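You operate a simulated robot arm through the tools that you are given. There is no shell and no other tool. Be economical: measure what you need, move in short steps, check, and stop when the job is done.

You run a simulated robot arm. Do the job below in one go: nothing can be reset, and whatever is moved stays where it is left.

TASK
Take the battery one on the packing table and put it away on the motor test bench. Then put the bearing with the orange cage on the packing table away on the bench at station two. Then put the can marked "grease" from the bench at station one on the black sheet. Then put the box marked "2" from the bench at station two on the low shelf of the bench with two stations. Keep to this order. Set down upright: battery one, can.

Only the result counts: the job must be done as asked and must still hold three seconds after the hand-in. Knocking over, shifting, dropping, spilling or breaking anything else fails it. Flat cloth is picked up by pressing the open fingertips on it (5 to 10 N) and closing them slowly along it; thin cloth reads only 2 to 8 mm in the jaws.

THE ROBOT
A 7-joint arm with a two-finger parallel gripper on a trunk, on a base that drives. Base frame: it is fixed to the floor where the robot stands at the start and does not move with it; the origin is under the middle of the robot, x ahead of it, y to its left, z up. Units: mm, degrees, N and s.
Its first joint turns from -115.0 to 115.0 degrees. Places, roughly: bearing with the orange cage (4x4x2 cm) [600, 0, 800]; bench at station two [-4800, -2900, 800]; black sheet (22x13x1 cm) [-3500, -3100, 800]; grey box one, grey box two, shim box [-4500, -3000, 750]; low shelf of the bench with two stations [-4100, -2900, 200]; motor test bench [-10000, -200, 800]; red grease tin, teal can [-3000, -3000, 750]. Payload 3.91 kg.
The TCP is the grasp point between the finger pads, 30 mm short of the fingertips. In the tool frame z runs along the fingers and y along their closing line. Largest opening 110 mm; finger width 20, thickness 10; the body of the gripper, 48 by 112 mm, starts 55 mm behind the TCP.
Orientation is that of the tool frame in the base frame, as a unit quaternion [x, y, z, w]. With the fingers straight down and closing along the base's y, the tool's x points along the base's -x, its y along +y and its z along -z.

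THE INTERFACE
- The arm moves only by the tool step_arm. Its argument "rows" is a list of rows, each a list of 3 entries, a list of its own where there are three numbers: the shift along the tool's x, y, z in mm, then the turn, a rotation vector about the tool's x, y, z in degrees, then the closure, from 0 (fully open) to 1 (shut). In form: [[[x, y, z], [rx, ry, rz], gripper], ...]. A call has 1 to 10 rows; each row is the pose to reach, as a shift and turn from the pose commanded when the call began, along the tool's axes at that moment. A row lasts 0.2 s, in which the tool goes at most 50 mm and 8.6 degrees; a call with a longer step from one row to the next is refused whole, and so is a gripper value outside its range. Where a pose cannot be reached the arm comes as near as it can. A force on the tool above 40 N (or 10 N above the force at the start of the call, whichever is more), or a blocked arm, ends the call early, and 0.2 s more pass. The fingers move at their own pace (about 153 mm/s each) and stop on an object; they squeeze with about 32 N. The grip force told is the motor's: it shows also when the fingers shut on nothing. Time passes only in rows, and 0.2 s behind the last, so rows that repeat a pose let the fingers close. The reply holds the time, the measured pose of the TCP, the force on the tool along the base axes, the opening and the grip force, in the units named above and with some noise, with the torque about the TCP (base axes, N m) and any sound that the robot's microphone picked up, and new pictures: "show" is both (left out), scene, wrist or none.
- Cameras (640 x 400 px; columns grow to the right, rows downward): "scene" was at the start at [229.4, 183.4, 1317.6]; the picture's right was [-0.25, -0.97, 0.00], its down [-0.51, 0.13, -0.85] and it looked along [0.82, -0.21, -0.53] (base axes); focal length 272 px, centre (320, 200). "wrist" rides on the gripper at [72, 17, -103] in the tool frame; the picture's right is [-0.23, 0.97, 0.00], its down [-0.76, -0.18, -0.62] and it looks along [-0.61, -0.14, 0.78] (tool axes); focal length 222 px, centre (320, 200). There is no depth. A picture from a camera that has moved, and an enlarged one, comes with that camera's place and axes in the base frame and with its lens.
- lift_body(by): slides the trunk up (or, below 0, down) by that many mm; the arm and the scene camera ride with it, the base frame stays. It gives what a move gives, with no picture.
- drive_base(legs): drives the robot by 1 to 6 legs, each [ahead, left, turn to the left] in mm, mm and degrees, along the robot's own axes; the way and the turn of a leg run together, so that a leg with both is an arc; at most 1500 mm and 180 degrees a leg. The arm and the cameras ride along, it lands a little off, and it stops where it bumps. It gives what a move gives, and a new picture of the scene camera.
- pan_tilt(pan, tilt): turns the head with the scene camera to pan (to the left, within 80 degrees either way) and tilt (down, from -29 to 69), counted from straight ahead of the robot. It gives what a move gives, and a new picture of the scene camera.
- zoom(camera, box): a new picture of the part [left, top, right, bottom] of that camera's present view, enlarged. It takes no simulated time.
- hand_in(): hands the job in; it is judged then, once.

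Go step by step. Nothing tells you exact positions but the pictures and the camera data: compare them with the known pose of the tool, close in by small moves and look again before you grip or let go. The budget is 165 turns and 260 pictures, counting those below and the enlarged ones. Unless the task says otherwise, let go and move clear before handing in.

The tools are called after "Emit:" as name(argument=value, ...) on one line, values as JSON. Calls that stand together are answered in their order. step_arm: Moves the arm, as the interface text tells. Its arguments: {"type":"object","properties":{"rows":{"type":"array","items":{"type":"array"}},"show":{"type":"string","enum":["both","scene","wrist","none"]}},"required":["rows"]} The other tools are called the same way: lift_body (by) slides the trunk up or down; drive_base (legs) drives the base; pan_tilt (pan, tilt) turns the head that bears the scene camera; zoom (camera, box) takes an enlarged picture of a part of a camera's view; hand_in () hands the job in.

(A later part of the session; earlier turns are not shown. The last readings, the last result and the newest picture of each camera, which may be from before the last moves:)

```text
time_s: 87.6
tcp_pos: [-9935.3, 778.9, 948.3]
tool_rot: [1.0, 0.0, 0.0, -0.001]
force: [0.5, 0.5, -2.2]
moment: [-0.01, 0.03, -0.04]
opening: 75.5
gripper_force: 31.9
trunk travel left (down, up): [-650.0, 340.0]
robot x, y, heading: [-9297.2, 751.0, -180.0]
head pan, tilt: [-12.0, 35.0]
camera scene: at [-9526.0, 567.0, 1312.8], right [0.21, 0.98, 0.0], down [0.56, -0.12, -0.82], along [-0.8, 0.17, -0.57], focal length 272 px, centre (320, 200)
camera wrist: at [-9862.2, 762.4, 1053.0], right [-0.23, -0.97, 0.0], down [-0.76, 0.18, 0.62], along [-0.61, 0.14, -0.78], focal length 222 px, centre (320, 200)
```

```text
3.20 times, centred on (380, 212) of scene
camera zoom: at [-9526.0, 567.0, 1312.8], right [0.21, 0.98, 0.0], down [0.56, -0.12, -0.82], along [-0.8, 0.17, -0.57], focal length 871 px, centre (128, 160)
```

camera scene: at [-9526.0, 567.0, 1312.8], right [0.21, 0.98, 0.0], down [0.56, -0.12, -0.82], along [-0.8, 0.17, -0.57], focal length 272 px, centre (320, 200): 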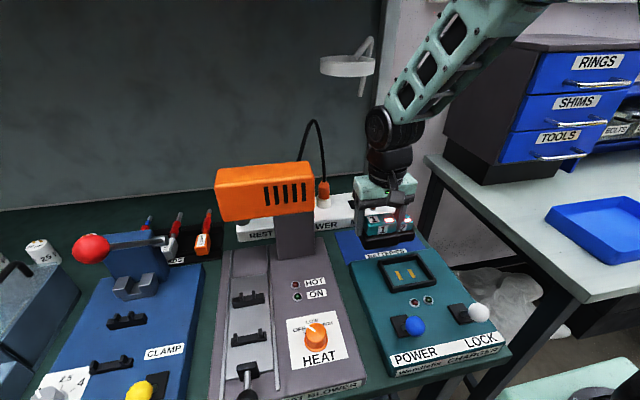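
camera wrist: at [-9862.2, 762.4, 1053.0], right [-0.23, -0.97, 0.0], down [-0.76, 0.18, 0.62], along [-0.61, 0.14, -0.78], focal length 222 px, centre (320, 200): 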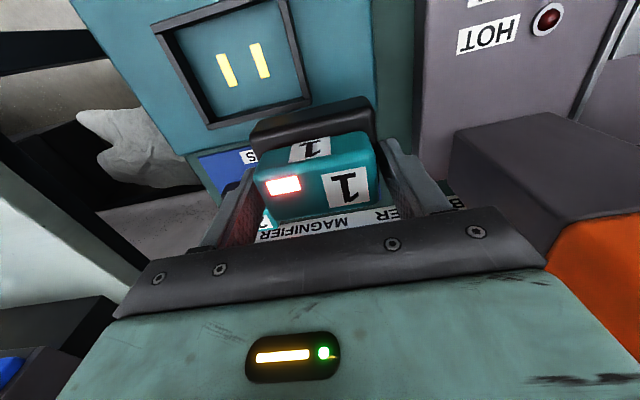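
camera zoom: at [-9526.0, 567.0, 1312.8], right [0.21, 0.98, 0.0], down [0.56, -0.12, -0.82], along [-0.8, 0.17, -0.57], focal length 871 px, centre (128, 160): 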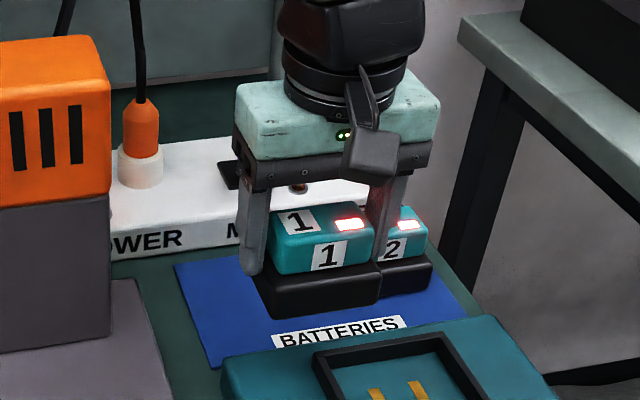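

Clear of the heat blower head. I continue to above the mat spot, lowering to just above it.

Emit:
step_arm(rows=[[[-28, 0, 0], [0, 0, 0], 1], [[-55, 0, 3], [0, 0, 0], 1], [[-66, 0, 20], [0, 0, 0], 1], [[-78, 0, 40], [0, 0, 0], 1], [[-80, 0, 52], [0, 0, 0], 1], [[-80, 0, 52], [0, 0, 0], 1]])

Emit:
zoom(camera="scene", box=[300, 150, 460, 250])

```text
time_s: 89.0
tcp_pos: [-10015.9, 778.0, 897.5]
tool_rot: [1.0, 0.0, 0.0, -0.001]
force: [0.1, -0.6, -3.5]
moment: [-0.02, 0.06, -0.01]
opening: 75.5
gripper_force: 32.1
trunk travel left (down, up): [-650.0, 340.0]
robot x, y, heading: [-9300.6, 751.2, -180.0]
head pan, tilt: [-12.0, 35.0]
camera scene: at [-9526.1, 567.0, 1312.8], right [0.21, 0.98, 0.0], down [0.56, -0.12, -0.82], along [-0.8, 0.17, -0.57], focal length 272 px, centre (320, 200)
camera wrist: at [-9942.6, 761.9, 1001.7], right [-0.23, -0.97, 0.0], down [-0.76, 0.18, 0.62], along [-0.61, 0.14, -0.78], focal length 222 px, centre (320, 200)
```

scene: 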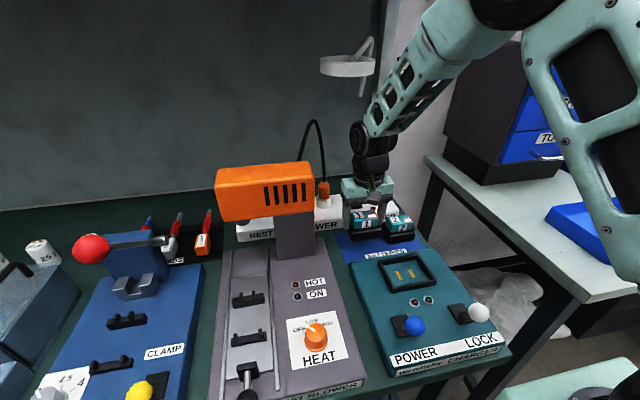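
wrist: 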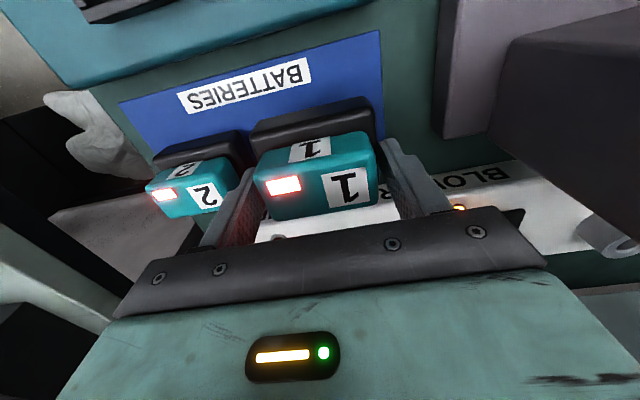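

```text
4.00 times, centred on (380, 200) of scene
camera zoom: at [-9526.1, 567.0, 1312.8], right [0.21, 0.98, 0.0], down [0.56, -0.12, -0.82], along [-0.8, 0.17, -0.57], focal length 1089 px, centre (80, 200)
```

zoom: 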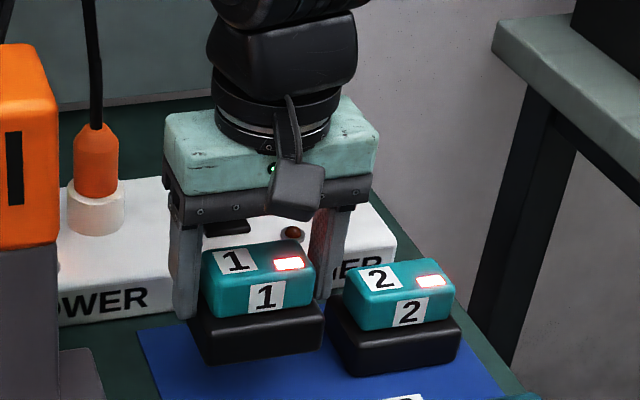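

Well placed beside battery 2. I descend in small steps until contact.

Emit:
step_arm(rows=[[[3, 0, 4], [0, 0, 0], 1], [[3, 0, 8], [0, 0, 0], 1], [[3, 0, 11], [0, 0, 0], 1], [[3, 0, 14], [0, 0, 0], 1], [[3, 0, 16], [0, 0, 0], 1], [[3, 0, 18], [0, 0, 0], 1]])

Emit:
zoom(camera="scene", box=[300, 150, 460, 250])

```text
time_s: 90.4
tcp_pos: [-10012.5, 779.3, 879.4]
tool_rot: [1.0, 0.0, 0.0, -0.002]
force: [-1.1, 0.5, -3.2]
moment: [-0.01, 0.04, -0.02]
opening: 75.6
gripper_force: 32.0
trunk travel left (down, up): [-650.0, 340.0]
robot x, y, heading: [-9297.4, 753.7, -179.8]
head pan, tilt: [-12.0, 35.0]
camera scene: at [-9526.1, 567.0, 1312.8], right [0.21, 0.98, 0.0], down [0.56, -0.12, -0.82], along [-0.8, 0.17, -0.57], focal length 272 px, centre (320, 200)
camera wrist: at [-9939.1, 761.9, 983.0], right [-0.23, -0.97, 0.0], down [-0.76, 0.18, 0.62], along [-0.61, 0.14, -0.78], focal length 222 px, centre (320, 200)
```

scene: 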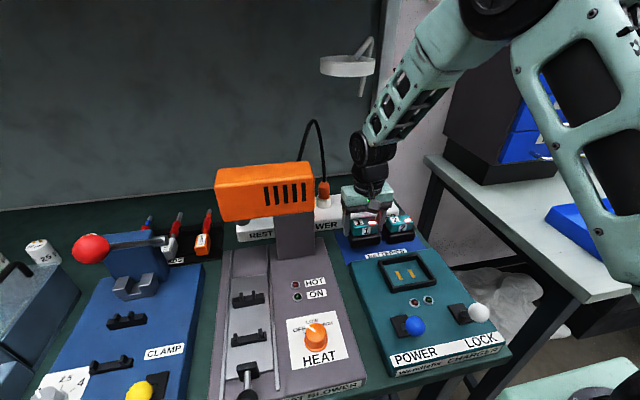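
wrist: 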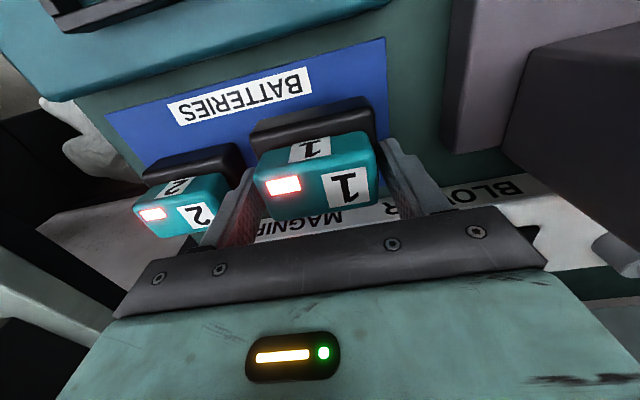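

```text
4.00 times, centred on (380, 200) of scene
camera zoom: at [-9526.1, 567.0, 1312.8], right [0.21, 0.98, 0.0], down [0.56, -0.12, -0.82], along [-0.8, 0.17, -0.57], focal length 1089 px, centre (80, 200)
```

zoom: 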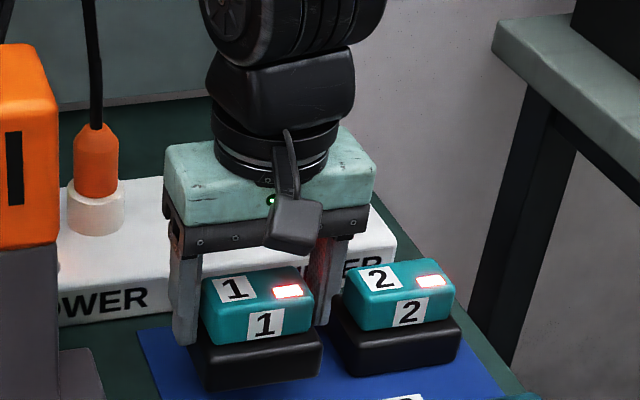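

Emit:
step_arm(rows=[[[0, 0, 3], [0, 0, 0], 1], [[0, 0, 6], [0, 0, 0], 1], [[0, 0, 9], [0, 0, 0], 1], [[0, 0, 12], [0, 0, 0], 1], [[0, 0, 15], [0, 0, 0], 1], [[0, 0, 17], [0, 0, 0], 1], [[0, 0, 19], [0, 0, 0], 1]])

Emit:
zoom(camera="scene", box=[300, 150, 460, 250])

```text
time_s: 92.0
tcp_pos: [-10010.5, 777.5, 860.0]
tool_rot: [1.0, 0.0, -0.001, -0.001]
force: [-0.6, 0.5, -3.2]
moment: [0.02, 0.05, -0.01]
opening: 75.7
gripper_force: 31.9
trunk travel left (down, up): [-650.0, 340.0]
robot x, y, heading: [-9302.0, 754.9, -179.9]
head pan, tilt: [-12.0, 35.0]
camera scene: at [-9526.1, 567.0, 1312.8], right [0.21, 0.98, 0.0], down [0.56, -0.12, -0.82], along [-0.8, 0.17, -0.57], focal length 272 px, centre (320, 200)
camera wrist: at [-9939.0, 761.8, 963.9], right [-0.23, -0.97, 0.0], down [-0.76, 0.18, 0.62], along [-0.61, 0.14, -0.78], focal length 222 px, centre (320, 200)
```

scene: 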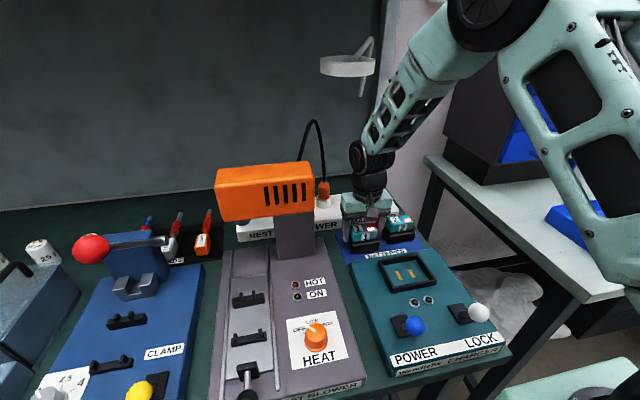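
wrist: 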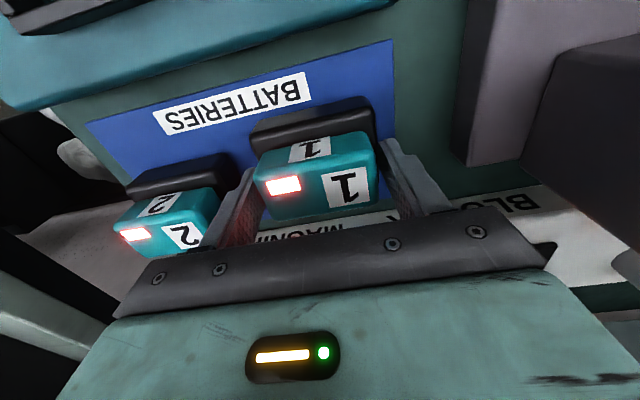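

```text
4.00 times, centred on (380, 200) of scene
camera zoom: at [-9526.1, 567.0, 1312.8], right [0.21, 0.98, 0.0], down [0.56, -0.12, -0.82], along [-0.8, 0.17, -0.57], focal length 1089 px, centre (80, 200)
```

zoom: 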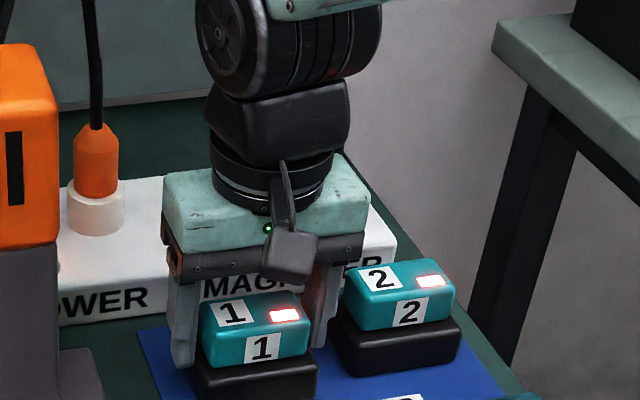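

The bench is lower than estimated (≈790), so the mat lies a bit further back. I shift 15 mm back and keep descending to contact.

Emit:
step_arm(rows=[[[-8, -3, 0], [0, 0, 0], 1], [[-16, -5, 0], [0, 0, 0], 1], [[-16, -5, 3], [0, 0, 0], 1], [[-16, -5, 5], [0, 0, 0], 1], [[-16, -5, 7], [0, 0, 0], 1], [[-16, -5, 9], [0, 0, 0], 1], [[-16, -5, 10], [0, 0, 0], 1]])

Emit:
zoom(camera="scene", box=[300, 150, 460, 250])

```text
time_s: 93.6
tcp_pos: [-10027.9, 783.0, 852.8]
tool_rot: [1.0, 0.0, -0.002, 0.0]
force: [2.8, 0.0, 29.1]
moment: [0.01, -0.05, -0.03]
opening: 76.1
gripper_force: 31.9
trunk travel left (down, up): [-650.0, 340.0]
robot x, y, heading: [-9296.6, 754.7, -179.7]
head pan, tilt: [-12.0, 35.0]
camera scene: at [-9524.8, 566.9, 1313.4], right [0.21, 0.98, 0.0], down [0.56, -0.12, -0.82], along [-0.8, 0.17, -0.57], focal length 272 px, centre (320, 200)
camera wrist: at [-9955.2, 766.7, 956.3], right [-0.23, -0.97, 0.0], down [-0.76, 0.18, 0.63], along [-0.61, 0.14, -0.78], focal length 222 px, centre (320, 200)
```

scene: 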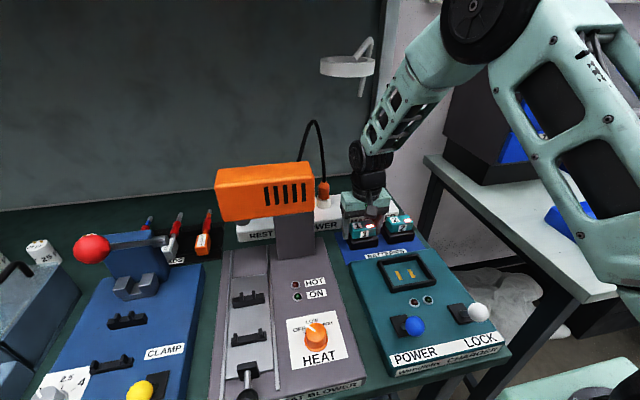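
wrist: 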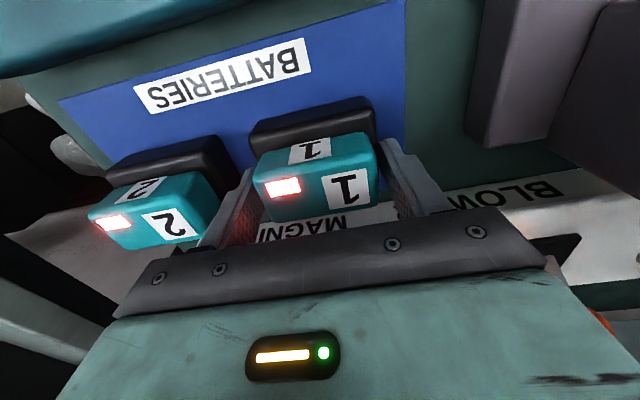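

```text
4.00 times, centred on (380, 200) of scene
camera zoom: at [-9524.8, 566.9, 1313.4], right [0.21, 0.98, 0.0], down [0.56, -0.12, -0.82], along [-0.8, 0.17, -0.57], focal length 1089 px, centre (80, 200)
```

zoom: 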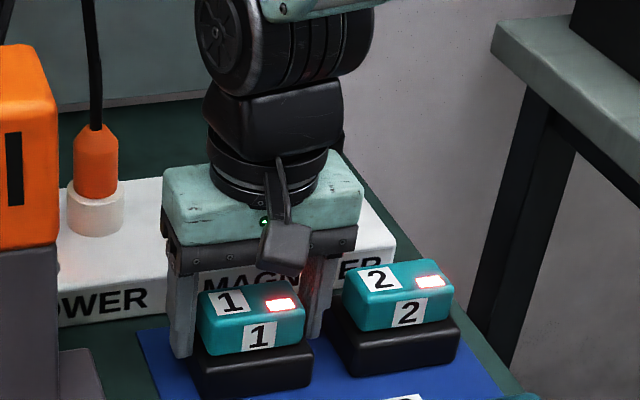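

It rests on the mat with 29 N. I relieve the press slightly, open part-way, and rise.

Emit:
step_arm(rows=[[[0, 0, -3], [0, 0, 0], 1], [[0, 0, -3], [0, 0, 0], 0.24], [[0, 0, -3], [0, 0, 0], 0.2], [[0, 0, -10], [0, 0, 0], 0.2], [[0, 0, -25], [0, 0, 0], 0.2], [[0, 0, -42], [0, 0, 0], 0.2], [[0, 0, -55], [0, 0, 0], 0.2], [[0, 0, -55], [0, 0, 0], 0.2]])

Emit:
zoom(camera="scene", box=[300, 150, 460, 250])

```text
time_s: 95.4
tcp_pos: [-10028.0, 783.9, 905.3]
tool_rot: [1.0, 0.0, -0.001, -0.001]
force: [0.4, -0.3, 0.3]
moment: [0.01, 0.01, -0.01]
opening: 88.1
gripper_force: 0.1
trunk travel left (down, up): [-650.0, 340.0]
robot x, y, heading: [-9299.3, 751.5, -179.9]
head pan, tilt: [-12.0, 35.0]
camera scene: at [-9526.1, 566.9, 1312.8], right [0.21, 0.98, 0.0], down [0.56, -0.12, -0.82], along [-0.8, 0.17, -0.57], focal length 272 px, centre (320, 200)
camera wrist: at [-9954.9, 766.9, 1009.6], right [-0.23, -0.97, 0.0], down [-0.76, 0.18, 0.62], along [-0.61, 0.14, -0.78], focal length 222 px, centre (320, 200)
```

scene: 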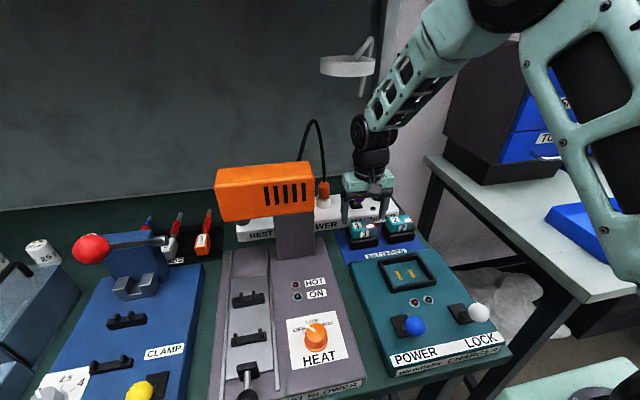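
wrist: 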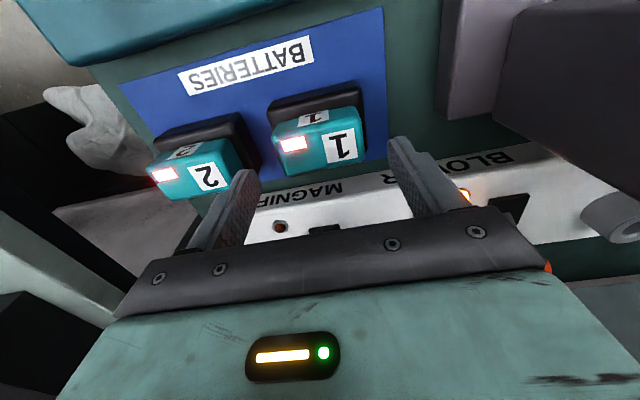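

```text
4.00 times, centred on (380, 200) of scene
camera zoom: at [-9526.1, 566.9, 1312.8], right [0.21, 0.98, 0.0], down [0.56, -0.12, -0.82], along [-0.8, 0.17, -0.57], focal length 1089 px, centre (80, 200)
```

zoom: 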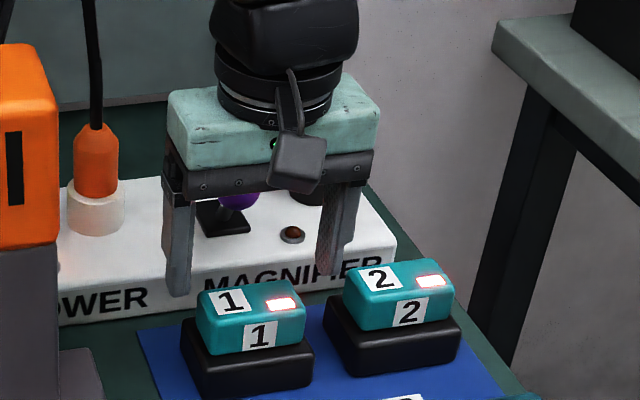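

Battery 1 stands upright on its mat. I withdraw the arm forward and up, then retrace the lane back to the packing table.

Emit:
step_arm(rows=[[[40, 0, -5], [0, 0, 0], 0.2], [[85, 0, -10], [0, 0, 0], 0.2], [[110, 5, -45], [0, 0, 0], 0], [[125, 15, -90], [0, 0, 0], 0], [[140, 25, -135], [0, 0, 0], 0], [[165, 35, -175], [0, 0, 0], 0], [[187, 38, -215], [0, 0, 0], 0], [[187, 38, -224], [0, 0, 0], 0]], show="none")

Emit:
drive_base(legs=[[-850, 300, 0], [-1450, 20, 0], [-1450, -60, 0]])

```text
time_s: 97.2
tcp_pos: [-9841.2, 745.4, 1129.2]
tool_rot: [1.0, 0.0, 0.0, -0.001]
force: [0.0, 0.7, -1.0]
moment: [0.04, -0.03, 0.03]
opening: 109.9
gripper_force: 0.0
trunk travel left (down, up): [-650.0, 340.0]
robot x, y, heading: [-9297.8, 753.8, -180.0]
head pan, tilt: [-12.0, 35.0]
```

```text
time_s: 115.5
tcp_pos: [-6092.0, 493.2, 1128.8]
tool_rot: [1.0, 0.003, 0.0, -0.001]
force: [-0.1, 0.5, 0.5]
moment: [0.0, 0.0, -0.02]
opening: 110.0
gripper_force: 0.0
trunk travel left (down, up): [-650.0, 340.0]
robot x, y, heading: [-5548.1, 504.5, -179.5]
head pan, tilt: [-12.0, 35.0]
camera scene: at [-5775.3, 317.6, 1312.8], right [0.2, 0.98, 0.0], down [0.56, -0.11, -0.82], along [-0.8, 0.16, -0.57], focal length 272 px, centre (320, 200)
```

scene: 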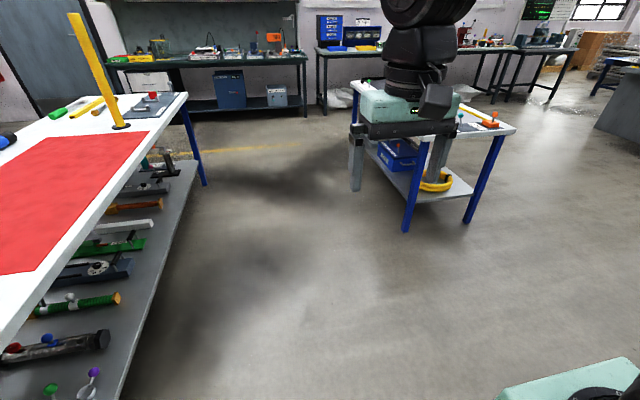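

Emit:
drive_base(legs=[[-1480, 170, -0.5], [-1480, 165, 0], [-1480, 165, 0], [0, 0, 180]])

Emit:
pan_tilt(pan=-14, tilt=32)

```text
time_s: 144.2
tcp_pos: [-569.8, 149.2, 1127.9]
tool_rot: [-0.027, 1.0, -0.001, 0.001]
force: [0.0, -0.1, 0.4]
moment: [0.05, -0.01, 0.01]
opening: 110.0
gripper_force: 0.0
trunk travel left (down, up): [-650.0, 340.0]
robot x, y, heading: [-1111.1, 113.0, 3.1]
head pan, tilt: [-12.0, 35.0]
camera scene: at [-892.4, 312.0, 1312.8], right [-0.15, -0.99, 0.0], down [-0.57, 0.09, -0.82], along [0.81, -0.13, -0.57], focal length 272 px, centre (320, 200)
```

scene: 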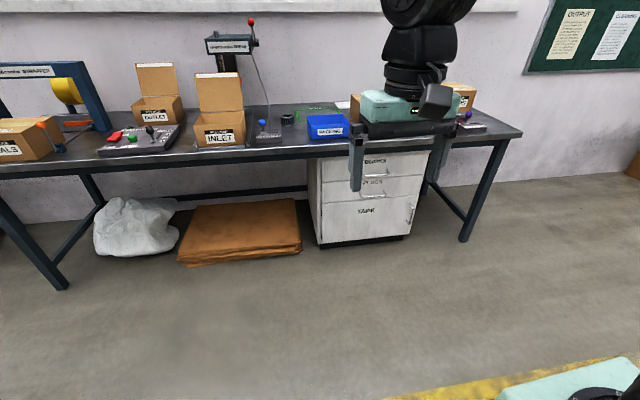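

```text
time_s: 144.8
tcp_pos: [-570.3, 150.2, 1129.4]
tool_rot: [-0.027, 1.0, -0.001, 0.001]
force: [0.2, 0.0, 0.1]
moment: [-0.02, -0.01, -0.01]
opening: 109.9
gripper_force: 0.0
trunk travel left (down, up): [-650.0, 340.0]
robot x, y, heading: [-1111.3, 111.1, 3.4]
head pan, tilt: [-14.0, 32.0]
camera scene: at [-891.4, 308.7, 1317.4], right [-0.19, -0.98, 0.0], down [-0.52, 0.1, -0.85], along [0.83, -0.16, -0.53], focal length 272 px, centre (320, 200)
```

scene: 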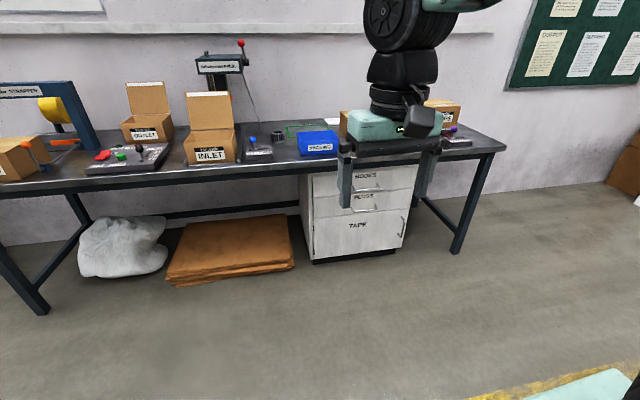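

Emit:
drive_base(legs=[[0, 0, -3.3], [1100, -111, 0]])

Emit:
zoom(camera="scene", box=[240, 230, 400, 330])

```text
time_s: 151.0
tcp_pos: [542.6, -0.6, 1128.5]
tool_rot: [0.004, 1.0, -0.001, 0.0]
force: [0.6, 1.0, -0.4]
moment: [0.0, -0.01, 0.04]
opening: 109.9
gripper_force: 0.1
trunk travel left (down, up): [-650.0, 340.0]
robot x, y, heading: [0.4, -6.4, -0.4]
head pan, tilt: [-14.0, 32.0]
camera scene: at [231.0, 177.9, 1317.4], right [-0.25, -0.97, 0.0], down [-0.51, 0.13, -0.85], along [0.82, -0.21, -0.53], focal length 272 px, centre (320, 200)
```

scene: 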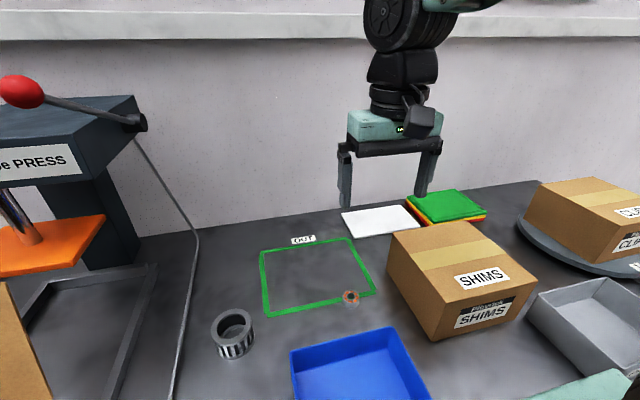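

```text
4.00 times, centred on (320, 280) of scene
camera zoom: at [231.0, 177.9, 1317.4], right [-0.25, -0.97, 0.0], down [-0.51, 0.13, -0.85], along [0.82, -0.21, -0.53], focal length 1089 px, centre (320, -120)
```

zoom: 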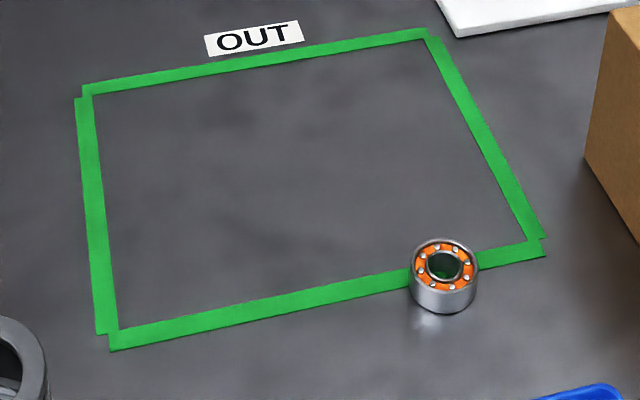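

The bearing is at about [601, 10], top ≈810. I move above it and look.

Emit:
step_arm(rows=[[[-12, 2, 46], [0, 0, 0], 0.3], [[-24, 4, 92], [0, 0, 0], 0.3], [[-36, 6, 138], [0, 0, 0], 0.3], [[-48, 8, 184], [0, 0, 0], 0.3], [[-58, 10.6, 228], [0, 0, 0], 0.3], [[-58, 10.6, 248], [0, 0, 0], 0.3], [[-58, 10.6, 248], [0, 0, 0], 0.3]])

Emit:
zoom(camera="scene", box=[280, 230, 440, 330])

Emit:
zoom(camera="wrist", box=[220, 60, 420, 185])

```text
time_s: 152.6
tcp_pos: [600.7, 7.7, 880.3]
tool_rot: [0.004, 1.0, -0.001, 0.0]
force: [1.1, -0.1, 0.3]
moment: [0.0, 0.0, 0.0]
opening: 76.9
gripper_force: 0.0
trunk travel left (down, up): [-650.0, 340.0]
robot x, y, heading: [-1.5, -7.4, -0.4]
head pan, tilt: [-14.0, 32.0]
camera scene: at [230.9, 177.9, 1317.4], right [-0.25, -0.97, 0.0], down [-0.51, 0.13, -0.85], along [0.82, -0.21, -0.53], focal length 272 px, centre (320, 200)
camera wrist: at [529.0, 26.7, 984.2], right [0.24, 0.97, 0.0], down [0.76, -0.18, 0.62], along [0.61, -0.15, -0.78], focal length 222 px, centre (320, 200)
```

scene: 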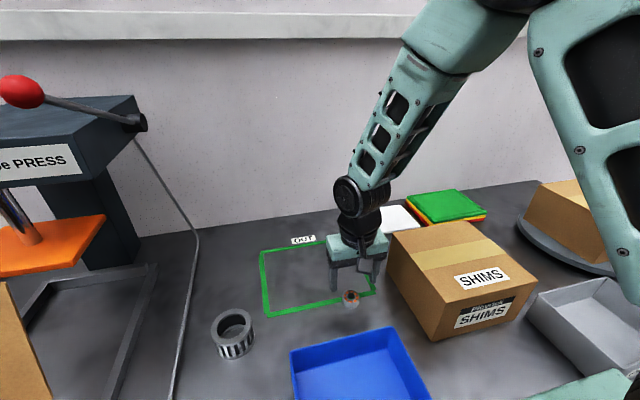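
wrist: 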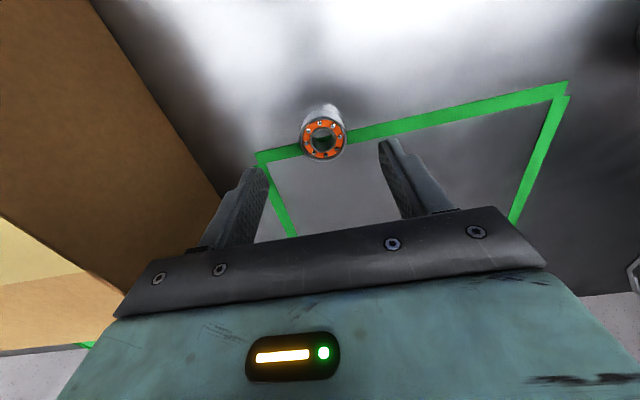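

```text
4.00 times, centred on (360, 280) of scene
camera zoom: at [230.9, 177.9, 1317.4], right [-0.25, -0.97, 0.0], down [-0.51, 0.13, -0.85], along [0.82, -0.21, -0.53], focal length 1089 px, centre (160, -120)
```

zoom: 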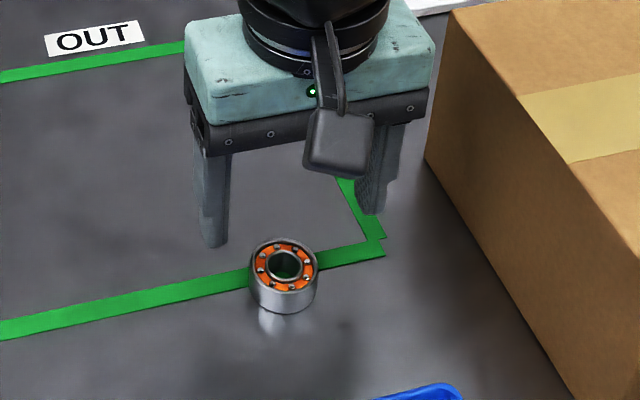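

```text
3.20 times, centred on (320, 122) of wrist
camera zoom: at [529.0, 26.7, 984.2], right [0.24, 0.97, 0.0], down [0.76, -0.18, 0.62], along [0.61, -0.15, -0.78], focal length 711 px, centre (320, 448)
```

zoom: 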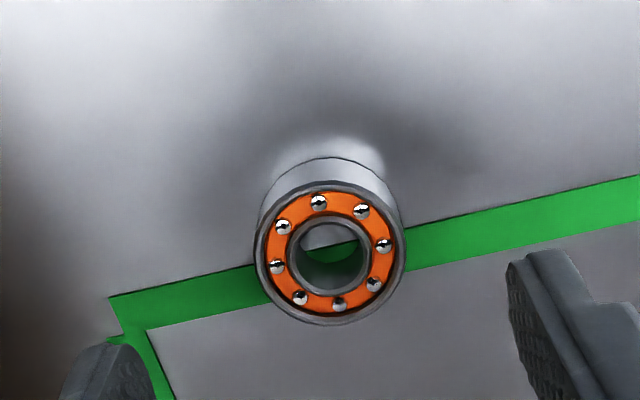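

The bearing is confirmed at [602, 11]. I descend with the fingers around it.

Emit:
step_arm(rows=[[[-1, 3.5, 20], [0, 0, 0], 0.3], [[-1, 3.5, 40], [0, 0, 0], 0.3], [[-1, 3.5, 50], [0, 0, 0], 0.3], [[-1, 3.5, 57], [0, 0, 0], 0.3], [[-1, 3.5, 57], [0, 0, 0], 0.3]])

Emit:
zoom(camera="scene", box=[280, 230, 440, 330])

```text
time_s: 153.6
tcp_pos: [601.8, 12.6, 830.6]
tool_rot: [0.005, 1.0, 0.0, 0.002]
force: [-8.6, -1.8, 30.7]
moment: [0.29, 0.59, 0.06]
opening: 76.1
gripper_force: 0.0
trunk travel left (down, up): [-650.0, 340.0]
robot x, y, heading: [1.3, -7.2, -0.5]
head pan, tilt: [-14.0, 32.0]
stopped in row 4: the force on the tool passed its limit (the readings are from after the stop); the commanded pose is now the measured one
camera scene: at [229.6, 177.8, 1318.2], right [-0.25, -0.97, 0.0], down [-0.51, 0.13, -0.85], along [0.82, -0.21, -0.53], focal length 272 px, centre (320, 200)
camera wrist: at [530.2, 30.5, 933.7], right [0.24, 0.97, 0.0], down [0.76, -0.18, 0.63], along [0.61, -0.15, -0.78], focal length 222 px, centre (320, 200)
```

scene: 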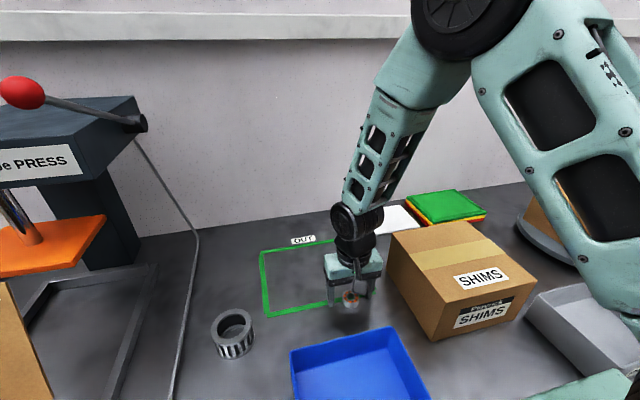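
wrist: 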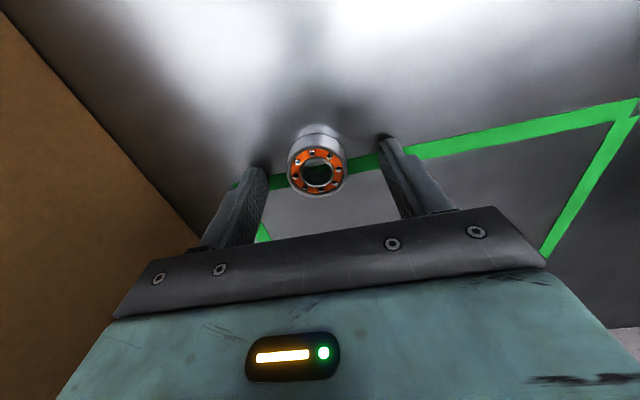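

```text
4.00 times, centred on (360, 280) of scene
camera zoom: at [229.6, 177.8, 1318.2], right [-0.25, -0.97, 0.0], down [-0.51, 0.13, -0.85], along [0.82, -0.21, -0.53], focal length 1089 px, centre (160, -120)
```

zoom: 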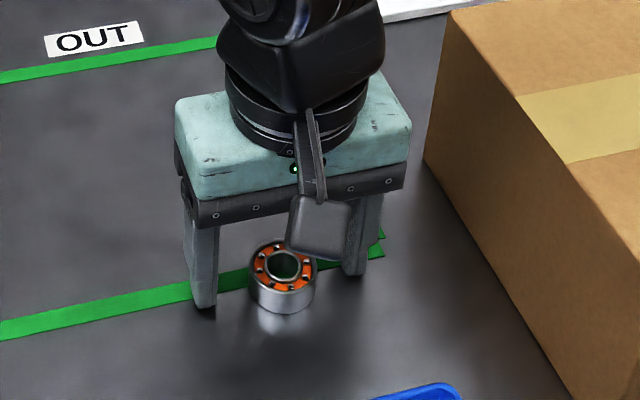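

The fingertips met the table (so the surface is near z≈799). I raise 3 mm and close on the bearing.

Emit:
step_arm(rows=[[[0, 0, -4], [0, 0, 0], 0.3], [[0, 0, -4], [0, 0, 0], 0.5], [[0, 0, -4], [0, 0, 0], 0.7], [[0, 0, -4], [0, 0, 0], 1], [[0, 0, -4], [0, 0, 0], 1], [[0, 0, -15], [0, 0, 0], 1], [[0, 0, -40], [0, 0, 0], 1], [[0, 0, -60], [0, 0, 0], 1]])

Emit:
zoom(camera="scene", box=[280, 230, 440, 330])

```text
time_s: 155.4
tcp_pos: [603.9, 12.4, 888.2]
tool_rot: [0.004, 1.0, 0.0, 0.002]
force: [0.9, -0.7, -1.1]
moment: [-0.01, 0.04, 0.0]
opening: 37.0
gripper_force: 31.3
trunk travel left (down, up): [-650.0, 340.0]
robot x, y, heading: [0.4, -6.7, -0.4]
head pan, tilt: [-14.0, 32.0]
camera scene: at [231.2, 177.9, 1317.3], right [-0.25, -0.97, 0.0], down [-0.51, 0.13, -0.85], along [0.82, -0.21, -0.53], focal length 272 px, centre (320, 200)
camera wrist: at [531.2, 30.7, 991.7], right [0.24, 0.97, 0.0], down [0.76, -0.18, 0.63], along [0.61, -0.15, -0.78], focal length 222 px, centre (320, 200)
```

scene: 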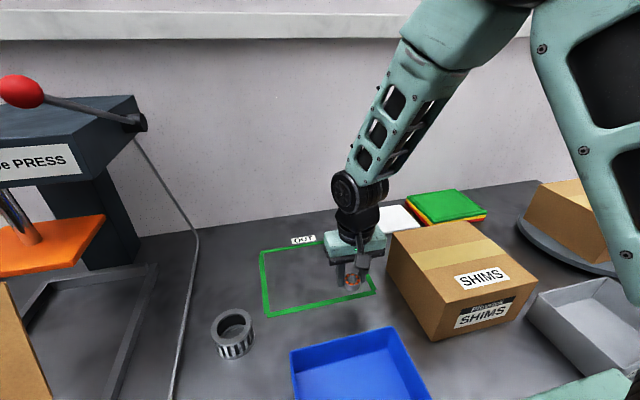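
wrist: 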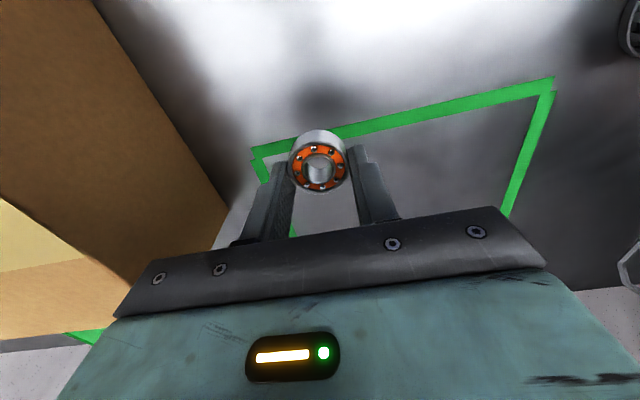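

```text
4.00 times, centred on (360, 280) of scene
camera zoom: at [231.2, 177.9, 1317.3], right [-0.25, -0.97, 0.0], down [-0.51, 0.13, -0.85], along [0.82, -0.21, -0.53], focal length 1089 px, centre (160, -120)
```

zoom: 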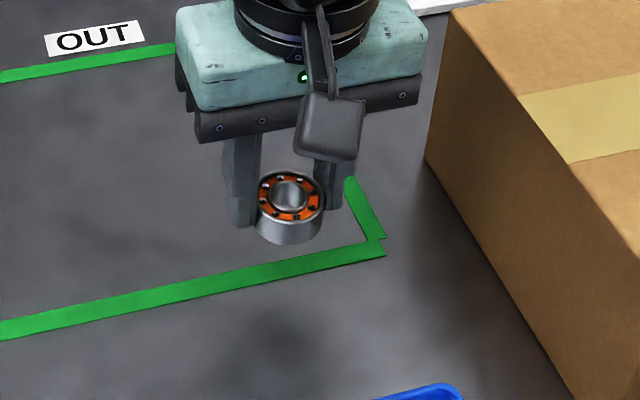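

Bearing held (37 mm). I lift to carry height, back off, and drive to the two-station bench.

Emit:
step_arm(rows=[[[0, 0, -45], [0, 0, 0], 1], [[10, -3, -90], [0, 0, 0], 1], [[25, -6, -135], [0, 0, 0], 1], [[40, -9, -180], [0, 0, 0], 1], [[58, -12, -220], [0, 0, 0], 1], [[60, -12, -240], [0, 0, 0], 1]], show="none")

Emit:
drive_base(legs=[[-450, 0, 0], [0, 0, -89.6], [300, -1400, 0], [300, -1400, 0], [300, -1400, 0]])

Emit:
pan_tilt(pan=0, tilt=25)

```text
time_s: 156.8
tcp_pos: [542.4, 0.6, 1128.0]
tool_rot: [0.005, 1.0, 0.001, 0.002]
force: [0.3, 1.1, -1.6]
moment: [-0.01, 0.0, 0.0]
opening: 36.8
gripper_force: 32.5
trunk travel left (down, up): [-650.0, 340.0]
robot x, y, heading: [1.1, -6.4, -0.1]
head pan, tilt: [-14.0, 32.0]
```

```text
time_s: 183.4
tcp_pos: [-4611.6, -1517.6, 1127.1]
tool_rot: [0.7, 0.714, -0.001, 0.0]
force: [0.5, 0.2, -1.7]
moment: [0.02, 0.01, -0.02]
opening: 36.6
gripper_force: 31.7
trunk travel left (down, up): [-650.0, 340.0]
robot x, y, heading: [-4632.2, -977.7, -88.8]
head pan, tilt: [-14.0, 32.0]
camera scene: at [-4443.4, -1200.9, 1317.4], right [-0.97, 0.22, 0.0], down [0.12, 0.52, -0.85], along [-0.19, -0.83, -0.53], focal length 272 px, centre (320, 200)
```

scene: 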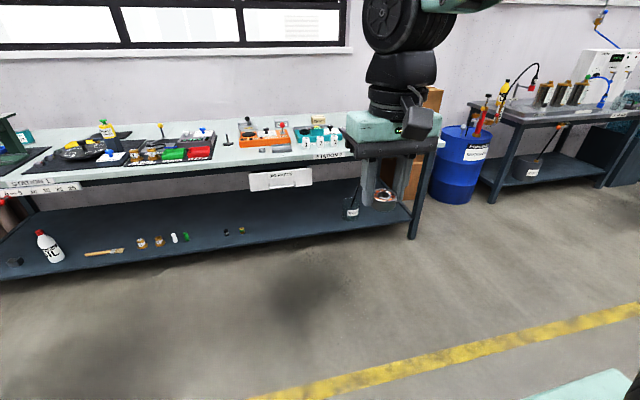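

```text
time_s: 184.2
tcp_pos: [-4612.5, -1517.9, 1127.1]
tool_rot: [0.7, 0.714, -0.002, 0.001]
force: [0.4, -0.7, -0.2]
moment: [-0.03, 0.0, -0.04]
opening: 36.8
gripper_force: 31.8
trunk travel left (down, up): [-650.0, 340.0]
robot x, y, heading: [-4629.6, -975.5, -88.8]
head pan, tilt: [0.0, 25.0]
camera scene: at [-4421.7, -1205.7, 1328.5], right [-1.0, -0.02, 0.0], down [-0.01, 0.42, -0.91], along [0.02, -0.91, -0.42], focal length 272 px, centre (320, 200)
```

scene: 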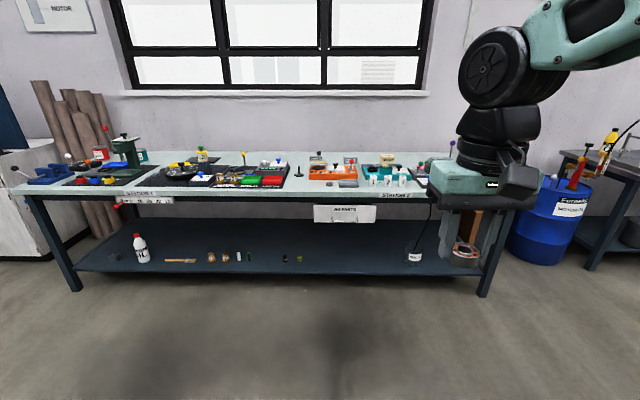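

The bench with two stations is ahead: station 2 at right, low shelf below. I raise the trunk and approach for a top view of station 2.

Emit:
lift_body(by=300)

Emit:
drive_base(legs=[[520, 0, -1.2]])

Emit:
pan_tilt(pan=10, tilt=40)

```text
time_s: 187.2
tcp_pos: [-4611.2, -1518.0, 1427.7]
tool_rot: [0.7, 0.714, -0.002, 0.002]
force: [-0.9, -0.9, -0.9]
moment: [-0.02, 0.0, 0.01]
opening: 36.8
gripper_force: 31.8
trunk travel left (down, up): [-950.0, 40.0]
robot x, y, heading: [-4632.7, -978.5, -88.8]
head pan, tilt: [0.0, 25.0]
```

```text
time_s: 190.2
tcp_pos: [-4618.0, -2040.4, 1427.0]
tool_rot: [0.708, 0.706, -0.001, 0.001]
force: [0.5, -0.4, -1.3]
moment: [0.01, 0.01, 0.02]
opening: 36.8
gripper_force: 32.4
trunk travel left (down, up): [-950.0, 40.0]
robot x, y, heading: [-4622.1, -1500.5, -90.1]
head pan, tilt: [0.0, 25.0]
camera scene: at [-4421.3, -1732.7, 1628.6], right [-1.0, 0.0, 0.0], down [0.0, 0.42, -0.91], along [0.0, -0.91, -0.42], focal length 272 px, centre (320, 200)
```

scene: 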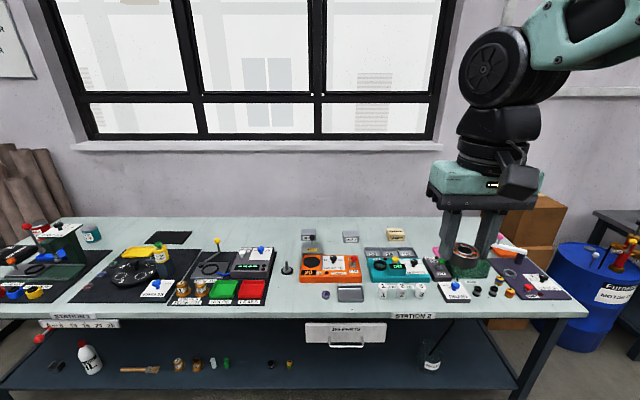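

```text
time_s: 191.0
tcp_pos: [-4616.8, -2042.5, 1427.7]
tool_rot: [0.707, 0.707, -0.001, 0.001]
force: [1.2, 0.0, -0.7]
moment: [0.03, -0.02, 0.03]
opening: 36.8
gripper_force: 32.6
trunk travel left (down, up): [-950.0, 40.0]
robot x, y, heading: [-4625.3, -1495.5, -89.9]
head pan, tilt: [10.0, 40.0]
camera scene: at [-4406.6, -1724.5, 1605.3], right [-0.98, -0.17, 0.0], down [-0.11, 0.63, -0.77], along [0.13, -0.76, -0.64], focal length 272 px, centre (320, 200)
```

scene: 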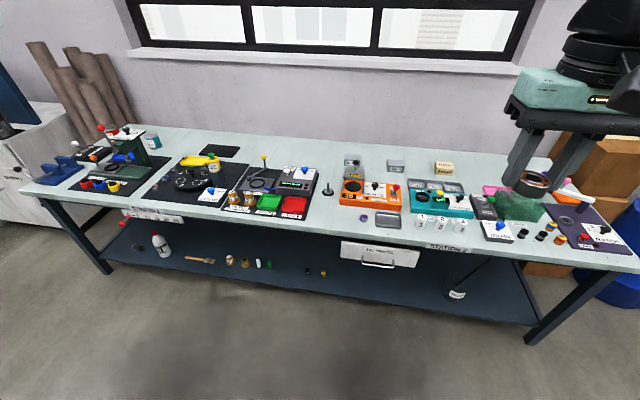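

Emit:
zoom(camera="scene", box=[330, 140, 490, 240])

Emit:
zoom(camera="scene", box=[460, 150, 640, 262])

Emit:
zoom(camera="scene", box=[40, 110, 220, 222])

Emit:
zoom(camera="scene", box=[180, 130, 340, 230])

```text
4.00 times, centred on (410, 190) of scene
camera zoom: at [-4406.6, -1724.5, 1605.3], right [-0.98, -0.17, 0.0], down [-0.11, 0.63, -0.77], along [0.13, -0.76, -0.64], focal length 1089 px, centre (-40, 240)
```

zoom: 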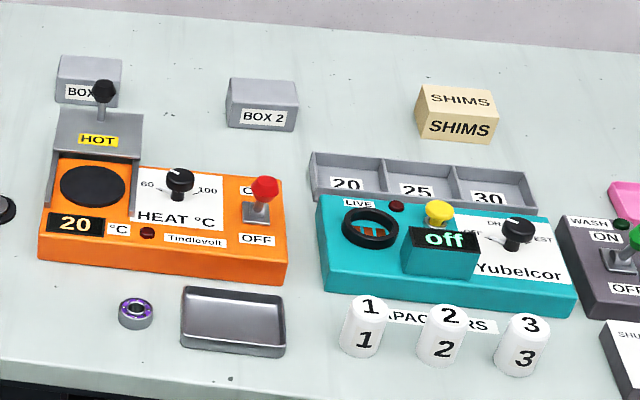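

```text
3.56 times, centred on (550, 206) of scene
camera zoom: at [-4406.6, -1724.5, 1605.3], right [-0.98, -0.17, 0.0], down [-0.11, 0.63, -0.77], along [0.13, -0.76, -0.64], focal length 968 px, centre (-498, 179)
```

zoom: 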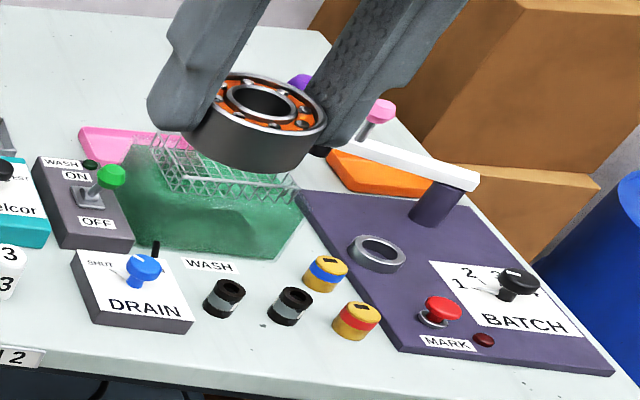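

```text
3.56 times, centred on (130, 166) of scene
camera zoom: at [-4406.6, -1724.5, 1605.3], right [-0.98, -0.17, 0.0], down [-0.11, 0.63, -0.77], along [0.13, -0.76, -0.64], focal length 968 px, centre (996, 321)
```

zoom: 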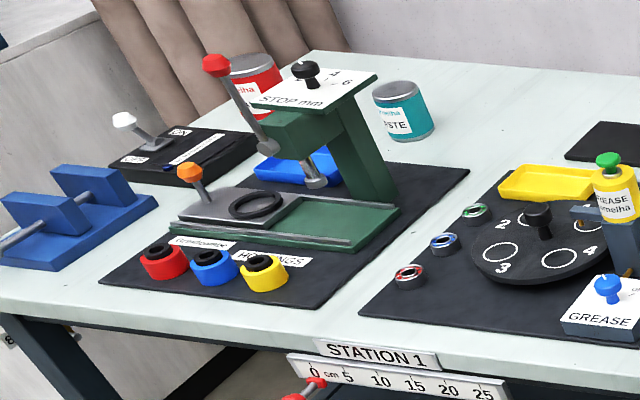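

```text
4.00 times, centred on (260, 180) of scene
camera zoom: at [-4406.6, -1724.5, 1605.3], right [-0.98, -0.17, 0.0], down [-0.11, 0.63, -0.77], along [0.13, -0.76, -0.64], focal length 1089 px, centre (560, 280)
```

zoom: 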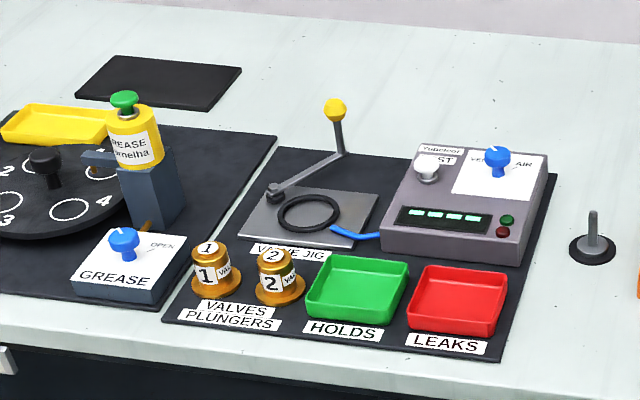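

Station 2 has boxes 1/2, a purple-caged bearing beside a grey tray, and trays partly hidden. I reposition to see where bearings belong.

Emit:
drive_base(legs=[[150, -330, 0]])

Emit:
pan_tilt(pan=5, tilt=48)

```text
time_s: 193.4
tcp_pos: [-4951.0, -2193.4, 1428.6]
tool_rot: [0.708, 0.707, -0.002, 0.002]
force: [0.2, -0.2, -1.6]
moment: [-0.02, -0.02, 0.05]
opening: 36.9
gripper_force: 31.5
trunk travel left (down, up): [-950.0, 40.0]
robot x, y, heading: [-4958.3, -1651.7, -89.8]
head pan, tilt: [10.0, 40.0]
camera scene: at [-4738.7, -1875.9, 1605.2], right [-0.98, -0.17, 0.0], down [-0.11, 0.63, -0.77], along [0.13, -0.75, -0.64], focal length 272 px, centre (320, 200)
```

scene: 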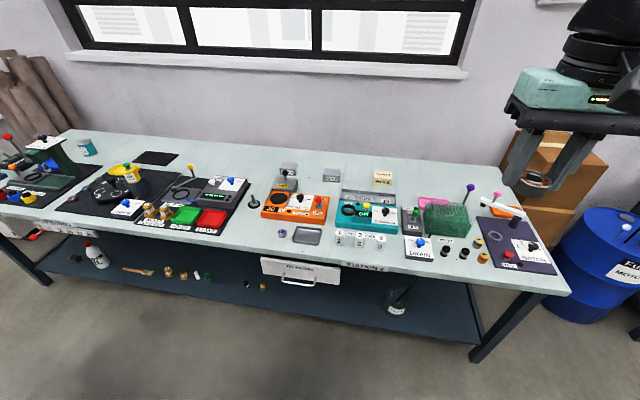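

```text
time_s: 194.1
tcp_pos: [-4949.5, -2192.7, 1427.9]
tool_rot: [0.708, 0.707, -0.002, 0.001]
force: [-0.3, 0.1, -0.9]
moment: [-0.02, 0.01, 0.03]
opening: 36.6
gripper_force: 32.1
trunk travel left (down, up): [-950.0, 40.0]
robot x, y, heading: [-4958.0, -1648.9, -90.2]
head pan, tilt: [5.0, 48.0]
camera scene: at [-4746.8, -1870.8, 1593.8], right [-1.0, -0.09, 0.0], down [-0.06, 0.74, -0.67], along [0.06, -0.67, -0.74], focal length 272 px, centre (320, 200)
```

scene: 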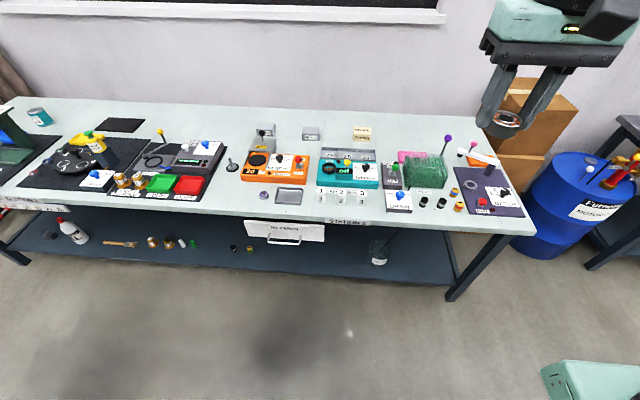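

Emit:
zoom(camera="scene", box=[380, 125, 540, 225])

Emit:
zoom(camera="scene", box=[230, 115, 390, 215])

```text
4.00 times, centred on (460, 175) of scene
camera zoom: at [-4746.8, -1870.8, 1593.8], right [-1.0, -0.09, 0.0], down [-0.06, 0.74, -0.67], along [0.06, -0.67, -0.74], focal length 1089 px, centre (-240, 300)
```

zoom: 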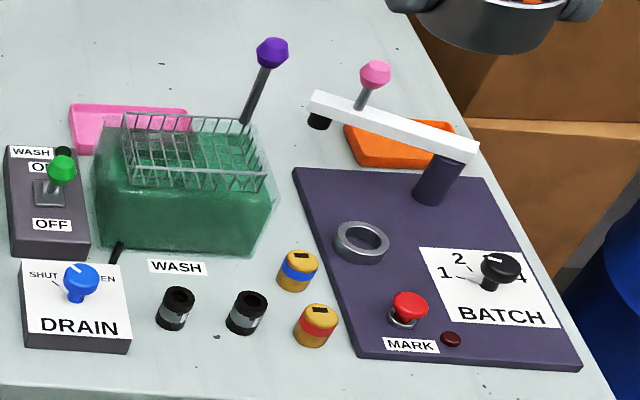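

```text
4.00 times, centred on (310, 165) of scene
camera zoom: at [-4746.8, -1870.8, 1593.8], right [-1.0, -0.09, 0.0], down [-0.06, 0.74, -0.67], along [0.06, -0.67, -0.74], focal length 1089 px, centre (360, 340)
```

zoom: 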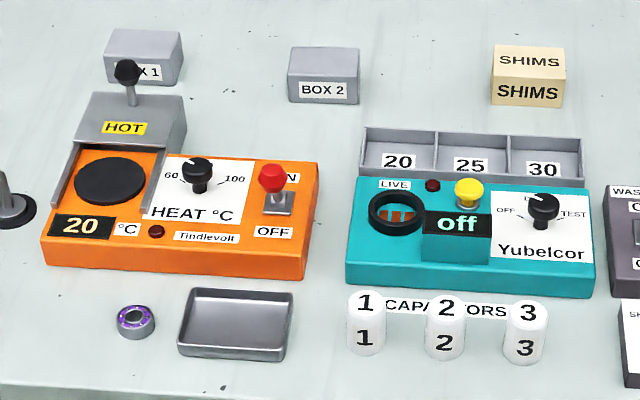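

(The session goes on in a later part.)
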